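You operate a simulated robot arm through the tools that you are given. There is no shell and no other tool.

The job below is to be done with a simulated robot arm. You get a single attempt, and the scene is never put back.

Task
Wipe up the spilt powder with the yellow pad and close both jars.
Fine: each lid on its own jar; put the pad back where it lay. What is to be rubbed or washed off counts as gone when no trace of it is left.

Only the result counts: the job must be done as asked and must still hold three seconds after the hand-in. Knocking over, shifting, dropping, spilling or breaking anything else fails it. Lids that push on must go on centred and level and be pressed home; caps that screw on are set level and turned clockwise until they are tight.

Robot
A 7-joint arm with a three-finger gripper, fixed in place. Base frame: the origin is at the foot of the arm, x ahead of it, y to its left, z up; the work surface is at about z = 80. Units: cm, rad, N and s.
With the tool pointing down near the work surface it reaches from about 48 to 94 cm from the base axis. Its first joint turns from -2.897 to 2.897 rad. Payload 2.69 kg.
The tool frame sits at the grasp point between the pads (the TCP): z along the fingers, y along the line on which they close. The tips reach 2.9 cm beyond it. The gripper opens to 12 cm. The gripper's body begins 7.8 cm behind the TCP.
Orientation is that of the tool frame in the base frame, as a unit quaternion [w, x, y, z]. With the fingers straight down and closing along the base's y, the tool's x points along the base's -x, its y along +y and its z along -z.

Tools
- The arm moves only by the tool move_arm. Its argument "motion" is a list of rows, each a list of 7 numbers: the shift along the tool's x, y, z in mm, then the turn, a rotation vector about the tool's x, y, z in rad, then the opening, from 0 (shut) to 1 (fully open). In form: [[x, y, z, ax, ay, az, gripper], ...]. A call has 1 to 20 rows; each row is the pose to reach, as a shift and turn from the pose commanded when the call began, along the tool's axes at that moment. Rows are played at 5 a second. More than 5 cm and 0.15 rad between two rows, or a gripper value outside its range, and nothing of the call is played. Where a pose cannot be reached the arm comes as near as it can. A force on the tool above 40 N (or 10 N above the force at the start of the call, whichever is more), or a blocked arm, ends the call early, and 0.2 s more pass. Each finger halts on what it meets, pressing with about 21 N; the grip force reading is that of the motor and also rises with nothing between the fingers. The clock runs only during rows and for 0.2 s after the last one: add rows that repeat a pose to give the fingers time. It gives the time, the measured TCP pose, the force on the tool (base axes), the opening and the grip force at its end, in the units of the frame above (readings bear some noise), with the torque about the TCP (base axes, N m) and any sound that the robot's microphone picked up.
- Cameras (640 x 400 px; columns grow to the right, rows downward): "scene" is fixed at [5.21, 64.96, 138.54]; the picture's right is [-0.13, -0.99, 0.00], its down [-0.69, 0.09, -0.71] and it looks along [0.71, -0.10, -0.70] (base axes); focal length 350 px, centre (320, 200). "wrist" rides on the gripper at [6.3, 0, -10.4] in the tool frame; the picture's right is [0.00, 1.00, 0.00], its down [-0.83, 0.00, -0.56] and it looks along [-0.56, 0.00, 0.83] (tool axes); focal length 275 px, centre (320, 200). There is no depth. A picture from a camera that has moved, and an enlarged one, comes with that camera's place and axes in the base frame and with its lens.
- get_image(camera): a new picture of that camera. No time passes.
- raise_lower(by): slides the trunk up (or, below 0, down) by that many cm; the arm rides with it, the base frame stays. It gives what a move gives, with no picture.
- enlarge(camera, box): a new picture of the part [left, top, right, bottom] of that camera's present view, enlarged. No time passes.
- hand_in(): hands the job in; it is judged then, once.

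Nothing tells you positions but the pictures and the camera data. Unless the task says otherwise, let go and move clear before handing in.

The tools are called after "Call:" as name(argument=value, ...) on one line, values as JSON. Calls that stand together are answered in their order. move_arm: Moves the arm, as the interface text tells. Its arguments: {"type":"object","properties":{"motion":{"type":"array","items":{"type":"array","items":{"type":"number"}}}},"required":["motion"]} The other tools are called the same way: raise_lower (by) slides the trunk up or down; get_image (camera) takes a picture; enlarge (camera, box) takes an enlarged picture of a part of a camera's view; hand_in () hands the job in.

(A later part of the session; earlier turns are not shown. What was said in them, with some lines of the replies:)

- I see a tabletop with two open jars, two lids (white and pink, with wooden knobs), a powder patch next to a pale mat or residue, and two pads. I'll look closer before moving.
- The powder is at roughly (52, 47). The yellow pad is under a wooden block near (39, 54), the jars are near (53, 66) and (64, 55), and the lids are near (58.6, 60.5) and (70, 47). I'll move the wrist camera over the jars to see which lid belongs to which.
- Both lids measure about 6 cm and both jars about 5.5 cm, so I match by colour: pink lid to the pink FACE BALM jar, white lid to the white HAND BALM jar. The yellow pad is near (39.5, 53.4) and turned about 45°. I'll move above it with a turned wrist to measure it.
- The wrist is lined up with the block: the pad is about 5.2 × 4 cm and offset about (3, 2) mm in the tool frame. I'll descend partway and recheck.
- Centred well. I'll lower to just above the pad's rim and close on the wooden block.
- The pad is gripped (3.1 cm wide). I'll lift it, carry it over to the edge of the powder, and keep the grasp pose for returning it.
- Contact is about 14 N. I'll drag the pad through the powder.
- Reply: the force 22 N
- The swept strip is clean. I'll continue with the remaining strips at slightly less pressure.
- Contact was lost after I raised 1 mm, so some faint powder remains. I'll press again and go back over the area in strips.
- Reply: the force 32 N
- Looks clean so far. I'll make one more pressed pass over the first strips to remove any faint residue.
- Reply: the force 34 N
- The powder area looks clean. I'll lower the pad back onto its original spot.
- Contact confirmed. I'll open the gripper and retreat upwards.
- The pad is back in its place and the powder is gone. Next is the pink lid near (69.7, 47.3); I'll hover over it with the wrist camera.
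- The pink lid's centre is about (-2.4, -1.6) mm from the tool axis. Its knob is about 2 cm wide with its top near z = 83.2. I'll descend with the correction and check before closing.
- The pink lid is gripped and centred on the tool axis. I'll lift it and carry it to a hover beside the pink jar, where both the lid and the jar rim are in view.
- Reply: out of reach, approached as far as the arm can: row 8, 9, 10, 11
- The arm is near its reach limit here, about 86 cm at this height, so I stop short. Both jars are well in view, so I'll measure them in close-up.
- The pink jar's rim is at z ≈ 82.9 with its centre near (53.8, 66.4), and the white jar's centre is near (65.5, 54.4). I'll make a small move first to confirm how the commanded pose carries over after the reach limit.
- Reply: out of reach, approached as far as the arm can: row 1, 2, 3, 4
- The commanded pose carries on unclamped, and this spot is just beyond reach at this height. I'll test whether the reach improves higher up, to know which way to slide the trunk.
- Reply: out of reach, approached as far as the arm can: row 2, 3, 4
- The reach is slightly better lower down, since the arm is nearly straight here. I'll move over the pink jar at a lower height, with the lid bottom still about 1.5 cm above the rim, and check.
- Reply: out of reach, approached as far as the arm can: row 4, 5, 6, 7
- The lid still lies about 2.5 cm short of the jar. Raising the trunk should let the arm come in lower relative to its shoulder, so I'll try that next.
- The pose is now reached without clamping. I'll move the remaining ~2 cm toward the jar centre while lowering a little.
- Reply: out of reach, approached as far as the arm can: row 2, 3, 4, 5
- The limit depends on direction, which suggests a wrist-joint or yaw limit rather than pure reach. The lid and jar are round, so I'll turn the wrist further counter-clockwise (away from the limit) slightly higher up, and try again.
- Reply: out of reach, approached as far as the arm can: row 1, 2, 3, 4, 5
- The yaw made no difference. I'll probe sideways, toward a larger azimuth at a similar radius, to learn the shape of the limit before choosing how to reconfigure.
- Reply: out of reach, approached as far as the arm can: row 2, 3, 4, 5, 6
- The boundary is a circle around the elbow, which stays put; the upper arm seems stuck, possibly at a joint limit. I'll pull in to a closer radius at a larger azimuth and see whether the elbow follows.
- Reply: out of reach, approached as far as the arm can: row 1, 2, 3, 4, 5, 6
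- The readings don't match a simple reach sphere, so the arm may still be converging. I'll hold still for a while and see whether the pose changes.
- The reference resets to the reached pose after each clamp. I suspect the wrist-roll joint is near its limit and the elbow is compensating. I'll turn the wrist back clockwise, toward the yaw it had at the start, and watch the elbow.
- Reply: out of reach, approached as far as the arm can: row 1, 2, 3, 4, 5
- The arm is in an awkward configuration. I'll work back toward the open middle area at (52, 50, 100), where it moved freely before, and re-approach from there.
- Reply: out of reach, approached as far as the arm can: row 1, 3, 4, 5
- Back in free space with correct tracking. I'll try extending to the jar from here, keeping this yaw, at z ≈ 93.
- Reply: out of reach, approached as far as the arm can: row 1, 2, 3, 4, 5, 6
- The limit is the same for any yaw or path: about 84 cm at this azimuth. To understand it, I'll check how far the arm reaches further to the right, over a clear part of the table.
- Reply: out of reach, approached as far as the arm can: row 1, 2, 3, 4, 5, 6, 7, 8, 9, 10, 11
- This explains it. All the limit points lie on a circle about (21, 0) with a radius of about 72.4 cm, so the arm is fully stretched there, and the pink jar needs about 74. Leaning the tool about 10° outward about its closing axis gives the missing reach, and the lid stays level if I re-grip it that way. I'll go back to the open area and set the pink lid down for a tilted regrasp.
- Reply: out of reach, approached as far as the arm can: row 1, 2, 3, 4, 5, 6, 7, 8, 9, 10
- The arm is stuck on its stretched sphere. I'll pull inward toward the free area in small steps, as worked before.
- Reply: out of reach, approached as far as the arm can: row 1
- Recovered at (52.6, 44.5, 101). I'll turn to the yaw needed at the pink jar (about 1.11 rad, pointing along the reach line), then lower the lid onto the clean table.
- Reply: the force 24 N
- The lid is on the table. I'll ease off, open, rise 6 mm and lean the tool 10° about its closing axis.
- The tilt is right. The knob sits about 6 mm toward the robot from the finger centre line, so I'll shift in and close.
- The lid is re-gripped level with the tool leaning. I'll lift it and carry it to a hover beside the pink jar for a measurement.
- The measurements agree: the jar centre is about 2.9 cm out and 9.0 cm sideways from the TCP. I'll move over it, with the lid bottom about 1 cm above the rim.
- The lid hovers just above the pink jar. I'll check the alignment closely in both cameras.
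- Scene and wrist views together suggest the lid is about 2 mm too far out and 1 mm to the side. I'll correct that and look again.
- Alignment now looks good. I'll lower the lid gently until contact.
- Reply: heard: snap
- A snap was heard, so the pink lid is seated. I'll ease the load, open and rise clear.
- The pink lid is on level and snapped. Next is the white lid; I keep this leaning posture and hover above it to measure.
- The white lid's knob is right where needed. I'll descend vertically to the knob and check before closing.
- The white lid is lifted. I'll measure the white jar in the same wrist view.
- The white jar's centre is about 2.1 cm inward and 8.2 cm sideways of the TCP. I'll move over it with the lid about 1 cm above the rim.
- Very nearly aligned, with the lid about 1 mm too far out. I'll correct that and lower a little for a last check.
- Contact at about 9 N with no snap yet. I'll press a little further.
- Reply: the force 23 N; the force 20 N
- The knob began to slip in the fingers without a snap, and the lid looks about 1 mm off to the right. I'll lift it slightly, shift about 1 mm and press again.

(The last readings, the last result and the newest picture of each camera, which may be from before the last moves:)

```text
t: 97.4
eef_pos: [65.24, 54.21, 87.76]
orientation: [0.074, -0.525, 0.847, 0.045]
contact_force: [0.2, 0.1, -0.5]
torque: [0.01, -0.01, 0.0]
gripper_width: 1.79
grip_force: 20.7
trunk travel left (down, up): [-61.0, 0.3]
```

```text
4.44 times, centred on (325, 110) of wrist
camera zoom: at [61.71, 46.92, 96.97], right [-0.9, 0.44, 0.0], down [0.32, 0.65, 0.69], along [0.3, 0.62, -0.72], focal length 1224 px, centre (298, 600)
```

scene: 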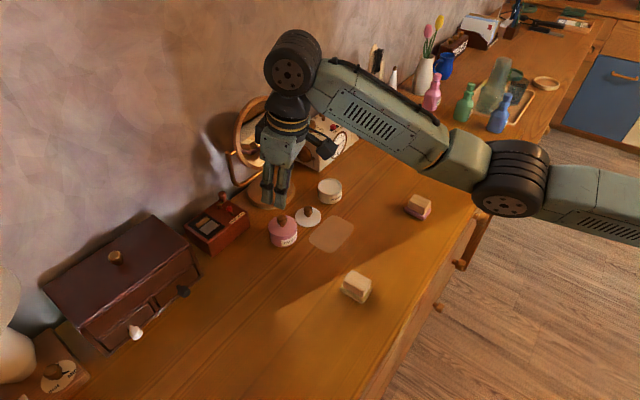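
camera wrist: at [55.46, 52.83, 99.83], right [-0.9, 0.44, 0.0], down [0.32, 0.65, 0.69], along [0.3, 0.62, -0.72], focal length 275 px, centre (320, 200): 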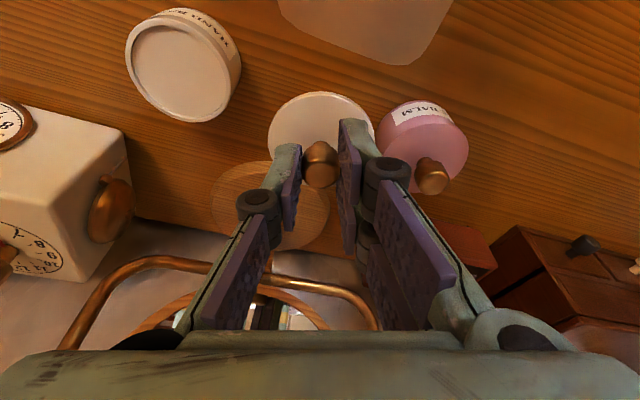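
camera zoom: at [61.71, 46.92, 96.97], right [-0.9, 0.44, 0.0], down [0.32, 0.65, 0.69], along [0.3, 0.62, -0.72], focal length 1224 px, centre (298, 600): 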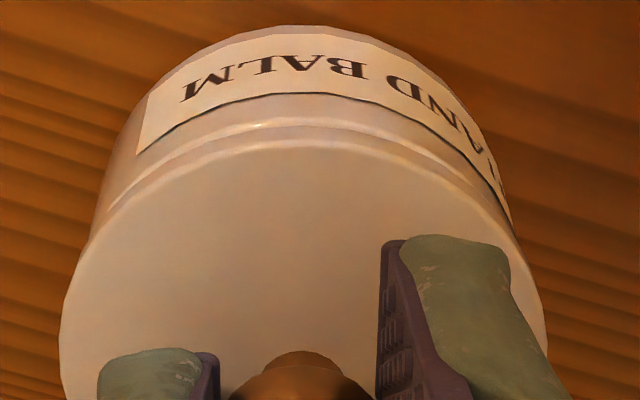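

Now centred within about half a millimetre in both views. I'll press down.

Call:
move_arm(motion=[[0.35, 0, 2, 0, 0, 0, 0.08], [0.6, 0, 3.5, 0, 0, 0, 0.08], [0.8, 0, 4.5, 0, 0, 0, 0.08], [0.95, 0, 5.4, 0, 0, 0, 0.08], [0.95, 0, 5.4, 0, 0, 0, 0.08]])

Call:
enlarge(camera="scene", box=[305, 165, 350, 210])

```text
t: 98.6
eef_pos: [65.11, 54.16, 87.44]
orientation: [0.074, -0.525, 0.847, 0.046]
contact_force: [1.4, -0.7, 13.2]
torque: [-0.15, -0.17, 0.01]
gripper_width: 1.76
grip_force: 20.9
trunk travel left (down, up): [-61.0, 0.3]
```

```text
8.89 times, centred on (328, 188) of scene
camera zoom: at [5.21, 64.96, 138.54], right [-0.13, -0.99, 0.0], down [-0.69, 0.09, -0.71], along [0.71, -0.1, -0.7], focal length 3108 px, centre (253, 311)
```

zoom: 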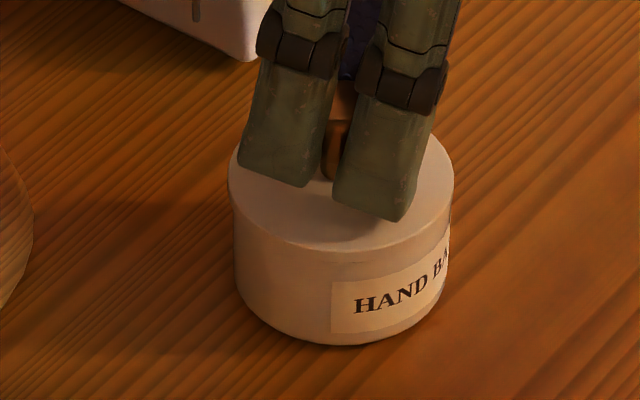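

Call:
move_arm(motion=[[0.15, 0, 0.8, 0, 0, 0, 0.08], [0.3, 0, 1.6, 0, 0, 0, 0.08], [0.4, 0, 2.4, 0, 0, 0, 0.08], [0.55, 0, 3.2, 0, 0, 0, 0.08], [0.55, 0, 3.2, 0, 0, 0, 0.08]])

Call:
enlarge(camera="scene", box=[305, 165, 350, 210])

```text
t: 99.8
eef_pos: [65.05, 54.2, 87.22]
orientation: [0.075, -0.525, 0.846, 0.046]
contact_force: [5.9, 4.2, 23.9]
torque: [0.07, -0.28, 0.0]
gripper_width: 1.76
grip_force: 21.0
trunk travel left (down, up): [-61.0, 0.3]
```

```text
8.89 times, centred on (328, 188) of scene
camera zoom: at [5.21, 64.96, 138.54], right [-0.13, -0.99, 0.0], down [-0.69, 0.09, -0.71], along [0.71, -0.1, -0.7], focal length 3108 px, centre (253, 311)
```

zoom: 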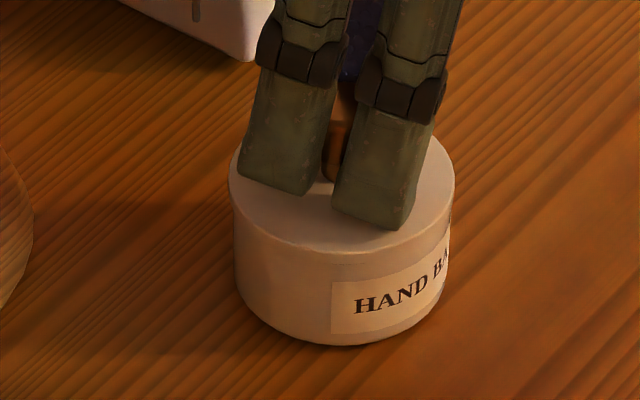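

The grip slips before the snap force is reached. The lid sits flat on the rim, so I'll release it and press on the knob from above with closed fingers.

Call:
move_arm(motion=[[-0.3, 0, -2, 0, 0, 0, 0.08], [-0.3, 0, -2, 0, 0, 0, 0.15], [-0.3, 0, -2, 0, 0, 0, 0.25], [-0.3, 0, -2, 0, 0, 0, 0.3], [-0.3, 0, -2, 0, 0, 0, 0.3], [-4, 0, -22, 0, 0, 0, 0.3], [-9, 0, -50, 0, 0, 0, 0.3], [-12, 0, -70, 0, 0, 0, 0.3], [-12, 0, -70, 0, 0, 0, 0.3]])

Call:
enlarge(camera="scene", box=[305, 165, 350, 210])

Call:
get_image(camera="wrist")

Call:
enlarge(camera="wrist", box=[250, 30, 390, 150])

```text
t: 101.8
eef_pos: [65.15, 54.14, 93.99]
orientation: [0.073, -0.525, 0.847, 0.045]
contact_force: [-0.3, -0.2, -0.3]
torque: [0.02, -0.01, 0.01]
gripper_width: 3.59
grip_force: 0.0
trunk travel left (down, up): [-61.0, 0.3]
heard: snap
```

```text
8.89 times, centred on (328, 188) of scene
camera zoom: at [5.21, 64.96, 138.54], right [-0.13, -0.99, 0.0], down [-0.69, 0.09, -0.71], along [0.71, -0.1, -0.7], focal length 3108 px, centre (253, 311)
```

zoom: 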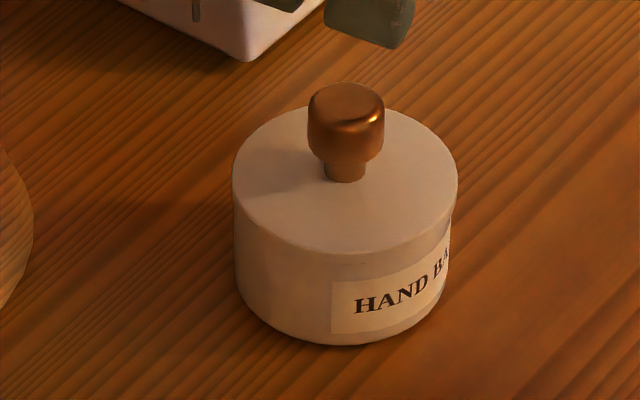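

```text
taken
camera wrist: at [61.6, 46.99, 103.22], right [-0.9, 0.44, 0.0], down [0.32, 0.65, 0.69], along [0.3, 0.62, -0.72], focal length 275 px, centre (320, 200)
```

wrist: 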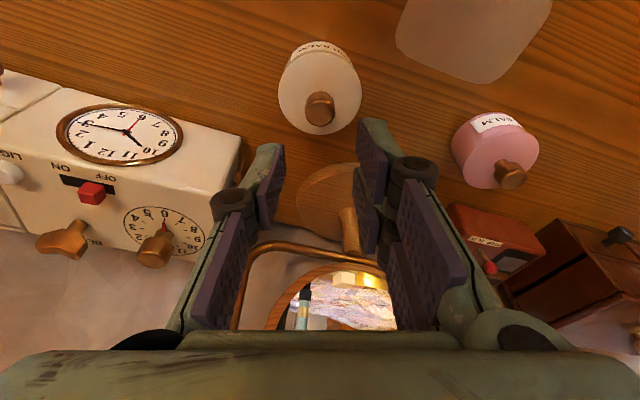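

```text
3.33 times, centred on (320, 90) of wrist
camera zoom: at [61.6, 46.99, 103.22], right [-0.9, 0.44, 0.0], down [0.32, 0.65, 0.69], along [0.3, 0.62, -0.72], focal length 918 px, centre (320, 567)
```

zoom: 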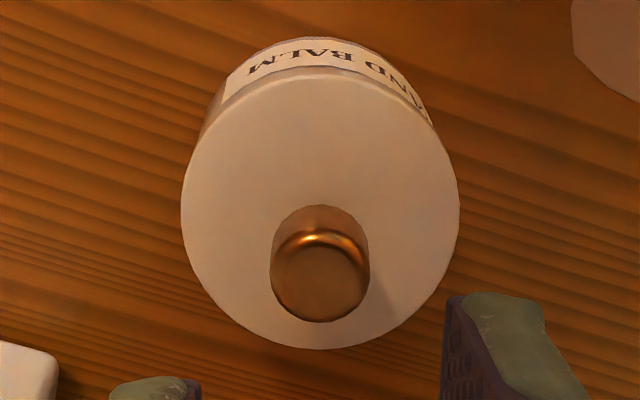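

A snap was heard as the lid settled, and it sits level and centred. I'll retract and inspect the whole scene for residue or shifted items.

Call:
move_arm(motion=[[-5, 0, -30, 0, 0, 0, 0.3], [-10.4, 0, -59.1, 0, 0, 0, 0.3], [30, 0, -66, 0, 0, 0, 0.3], [70, 0, -73, 0, 0, 0, 0.3], [110, 0, -80, 0, 0, 0, 0.3], [137, 0, -85, 0, 0, 0, 0.3], [137, 40, -85, 0, 0, 0, 0.3], [137, 40, -85, 0, 0, 0, 0.3]])

Call:
get_image(camera="wrist")

Call:
get_image(camera="scene")

Call:
enlarge(camera="scene", box=[240, 150, 460, 310])

```text
t: 103.6
eef_pos: [54.98, 42.73, 100.03]
orientation: [0.073, -0.525, 0.847, 0.045]
contact_force: [-0.4, 0.9, 0.3]
torque: [-0.03, 0.0, 0.0]
gripper_width: 3.62
grip_force: 0.0
trunk travel left (down, up): [-61.0, 0.3]
```

```text
taken
camera wrist: at [51.43, 35.54, 109.27], right [-0.9, 0.44, 0.0], down [0.32, 0.65, 0.69], along [0.3, 0.62, -0.72], focal length 275 px, centre (320, 200)
```

wrist: 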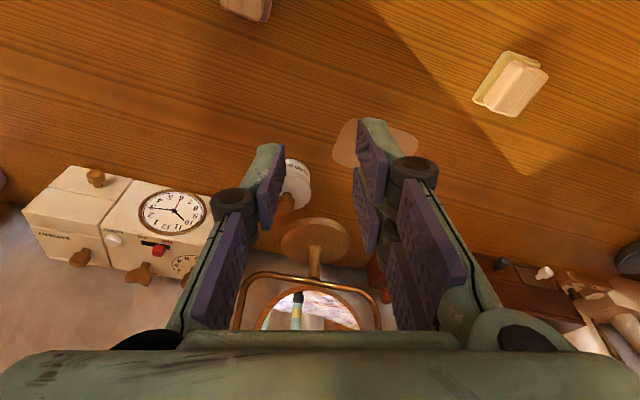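

```text
taken
```

scene: 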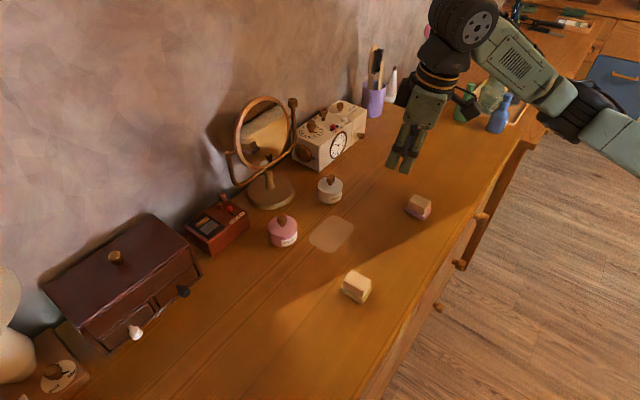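

```text
2.50 times, centred on (350, 230) of scene
camera zoom: at [5.21, 64.96, 138.54], right [-0.13, -0.99, 0.0], down [-0.69, 0.09, -0.71], along [0.71, -0.1, -0.7], focal length 874 px, centre (245, 125)
```

zoom: 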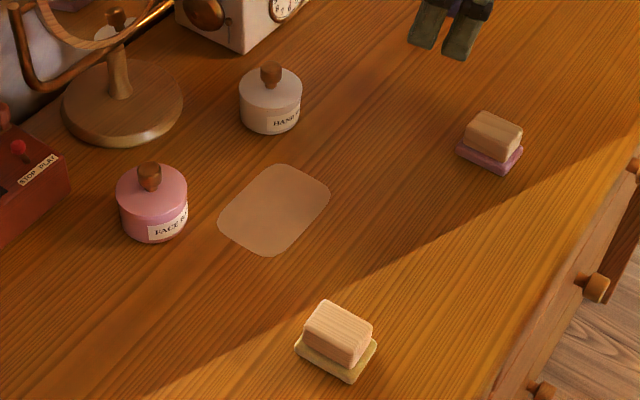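

Everything looks in place. One last close look at the wiped area and both lids before handing in.

Call:
enlarge(camera="scene", box=[335, 195, 420, 255])

Call:
enlarge(camera="scene", box=[260, 165, 350, 255])

Call:
enlarge(camera="wrist", box=[240, 0, 480, 150])

```text
6.67 times, centred on (378, 225) of scene
camera zoom: at [5.21, 64.96, 138.54], right [-0.13, -0.99, 0.0], down [-0.69, 0.09, -0.71], along [0.71, -0.1, -0.7], focal length 2331 px, centre (-63, 33)
```

zoom: 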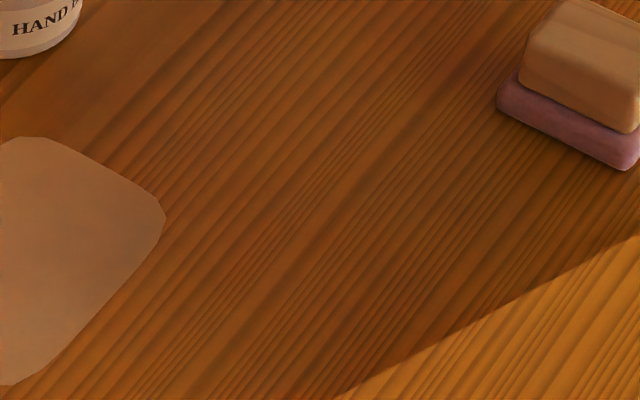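

```text
4.44 times, centred on (305, 210) of scene
camera zoom: at [5.21, 64.96, 138.54], right [-0.13, -0.99, 0.0], down [-0.69, 0.09, -0.71], along [0.71, -0.1, -0.7], focal length 1554 px, centre (387, 156)
```

zoom: 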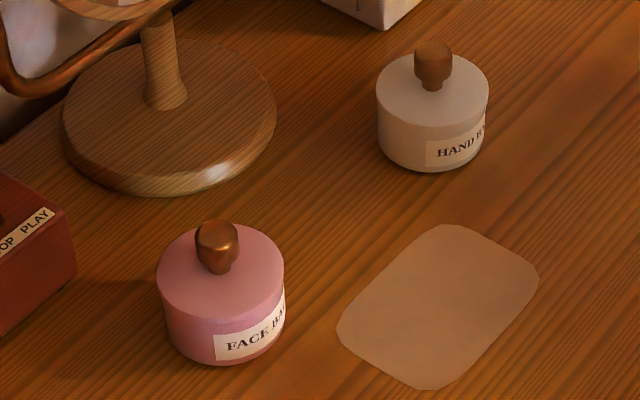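

```text
2.67 times, centred on (360, 75) of wrist
camera zoom: at [51.43, 35.54, 109.27], right [-0.9, 0.44, 0.0], down [0.32, 0.65, 0.69], along [0.3, 0.62, -0.72], focal length 734 px, centre (213, 533)
```

zoom: 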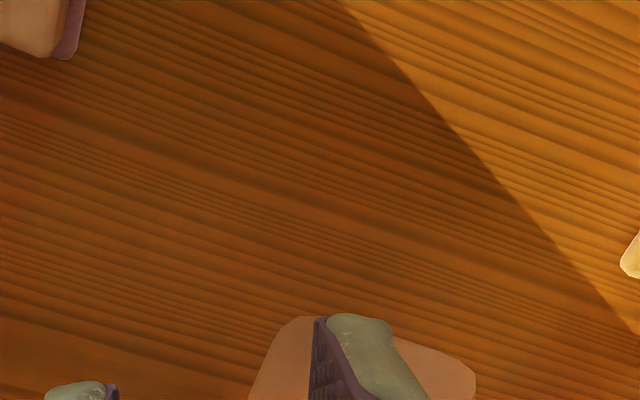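

The powder is gone, the yellow pad is back in its place, and each lid is snapped onto its own jar. The pale patch looks the same as at the start, even where the pad passed over its corner, so I left it. The arm is clear, so I'm handing in.

Call:
hand_in()

```text
The job is handed in.
```

I handed the job in. The powder is wiped up, both jars are closed with their own lids, and the yellow pad is back where it lay. No verdict came back, so this is what I saw in the pictures.

- **Powder:** close-ups from both cameras show no grains left on the table. The pale patch beside it looks the same as at the start, even where the pad passed over its corner, so I took it for a mark on the table and left it.
- **Pink jar (FACE BALM):** the pink lid went on with an audible snap and sits level. The jar moved by roughly 1 mm while I pressed.
- **White jar (HAND BALM):** pressing with the grip stopped short of a snap, because the knob slipped in the fingers at about 20 N. The snap came as I let go. The lid now sits level and centred, but I did not press it again afterwards.
- **Yellow pad:** its corners match its starting position in the scene view.

The pink jar was about 2 cm beyond the arm's straight-down reach. I raised the trunk 3.5 cm and re-gripped the pink lid with the tool leaning 10° outward, then used the same lean for the white lid. I saw nothing else knocked over or moved.
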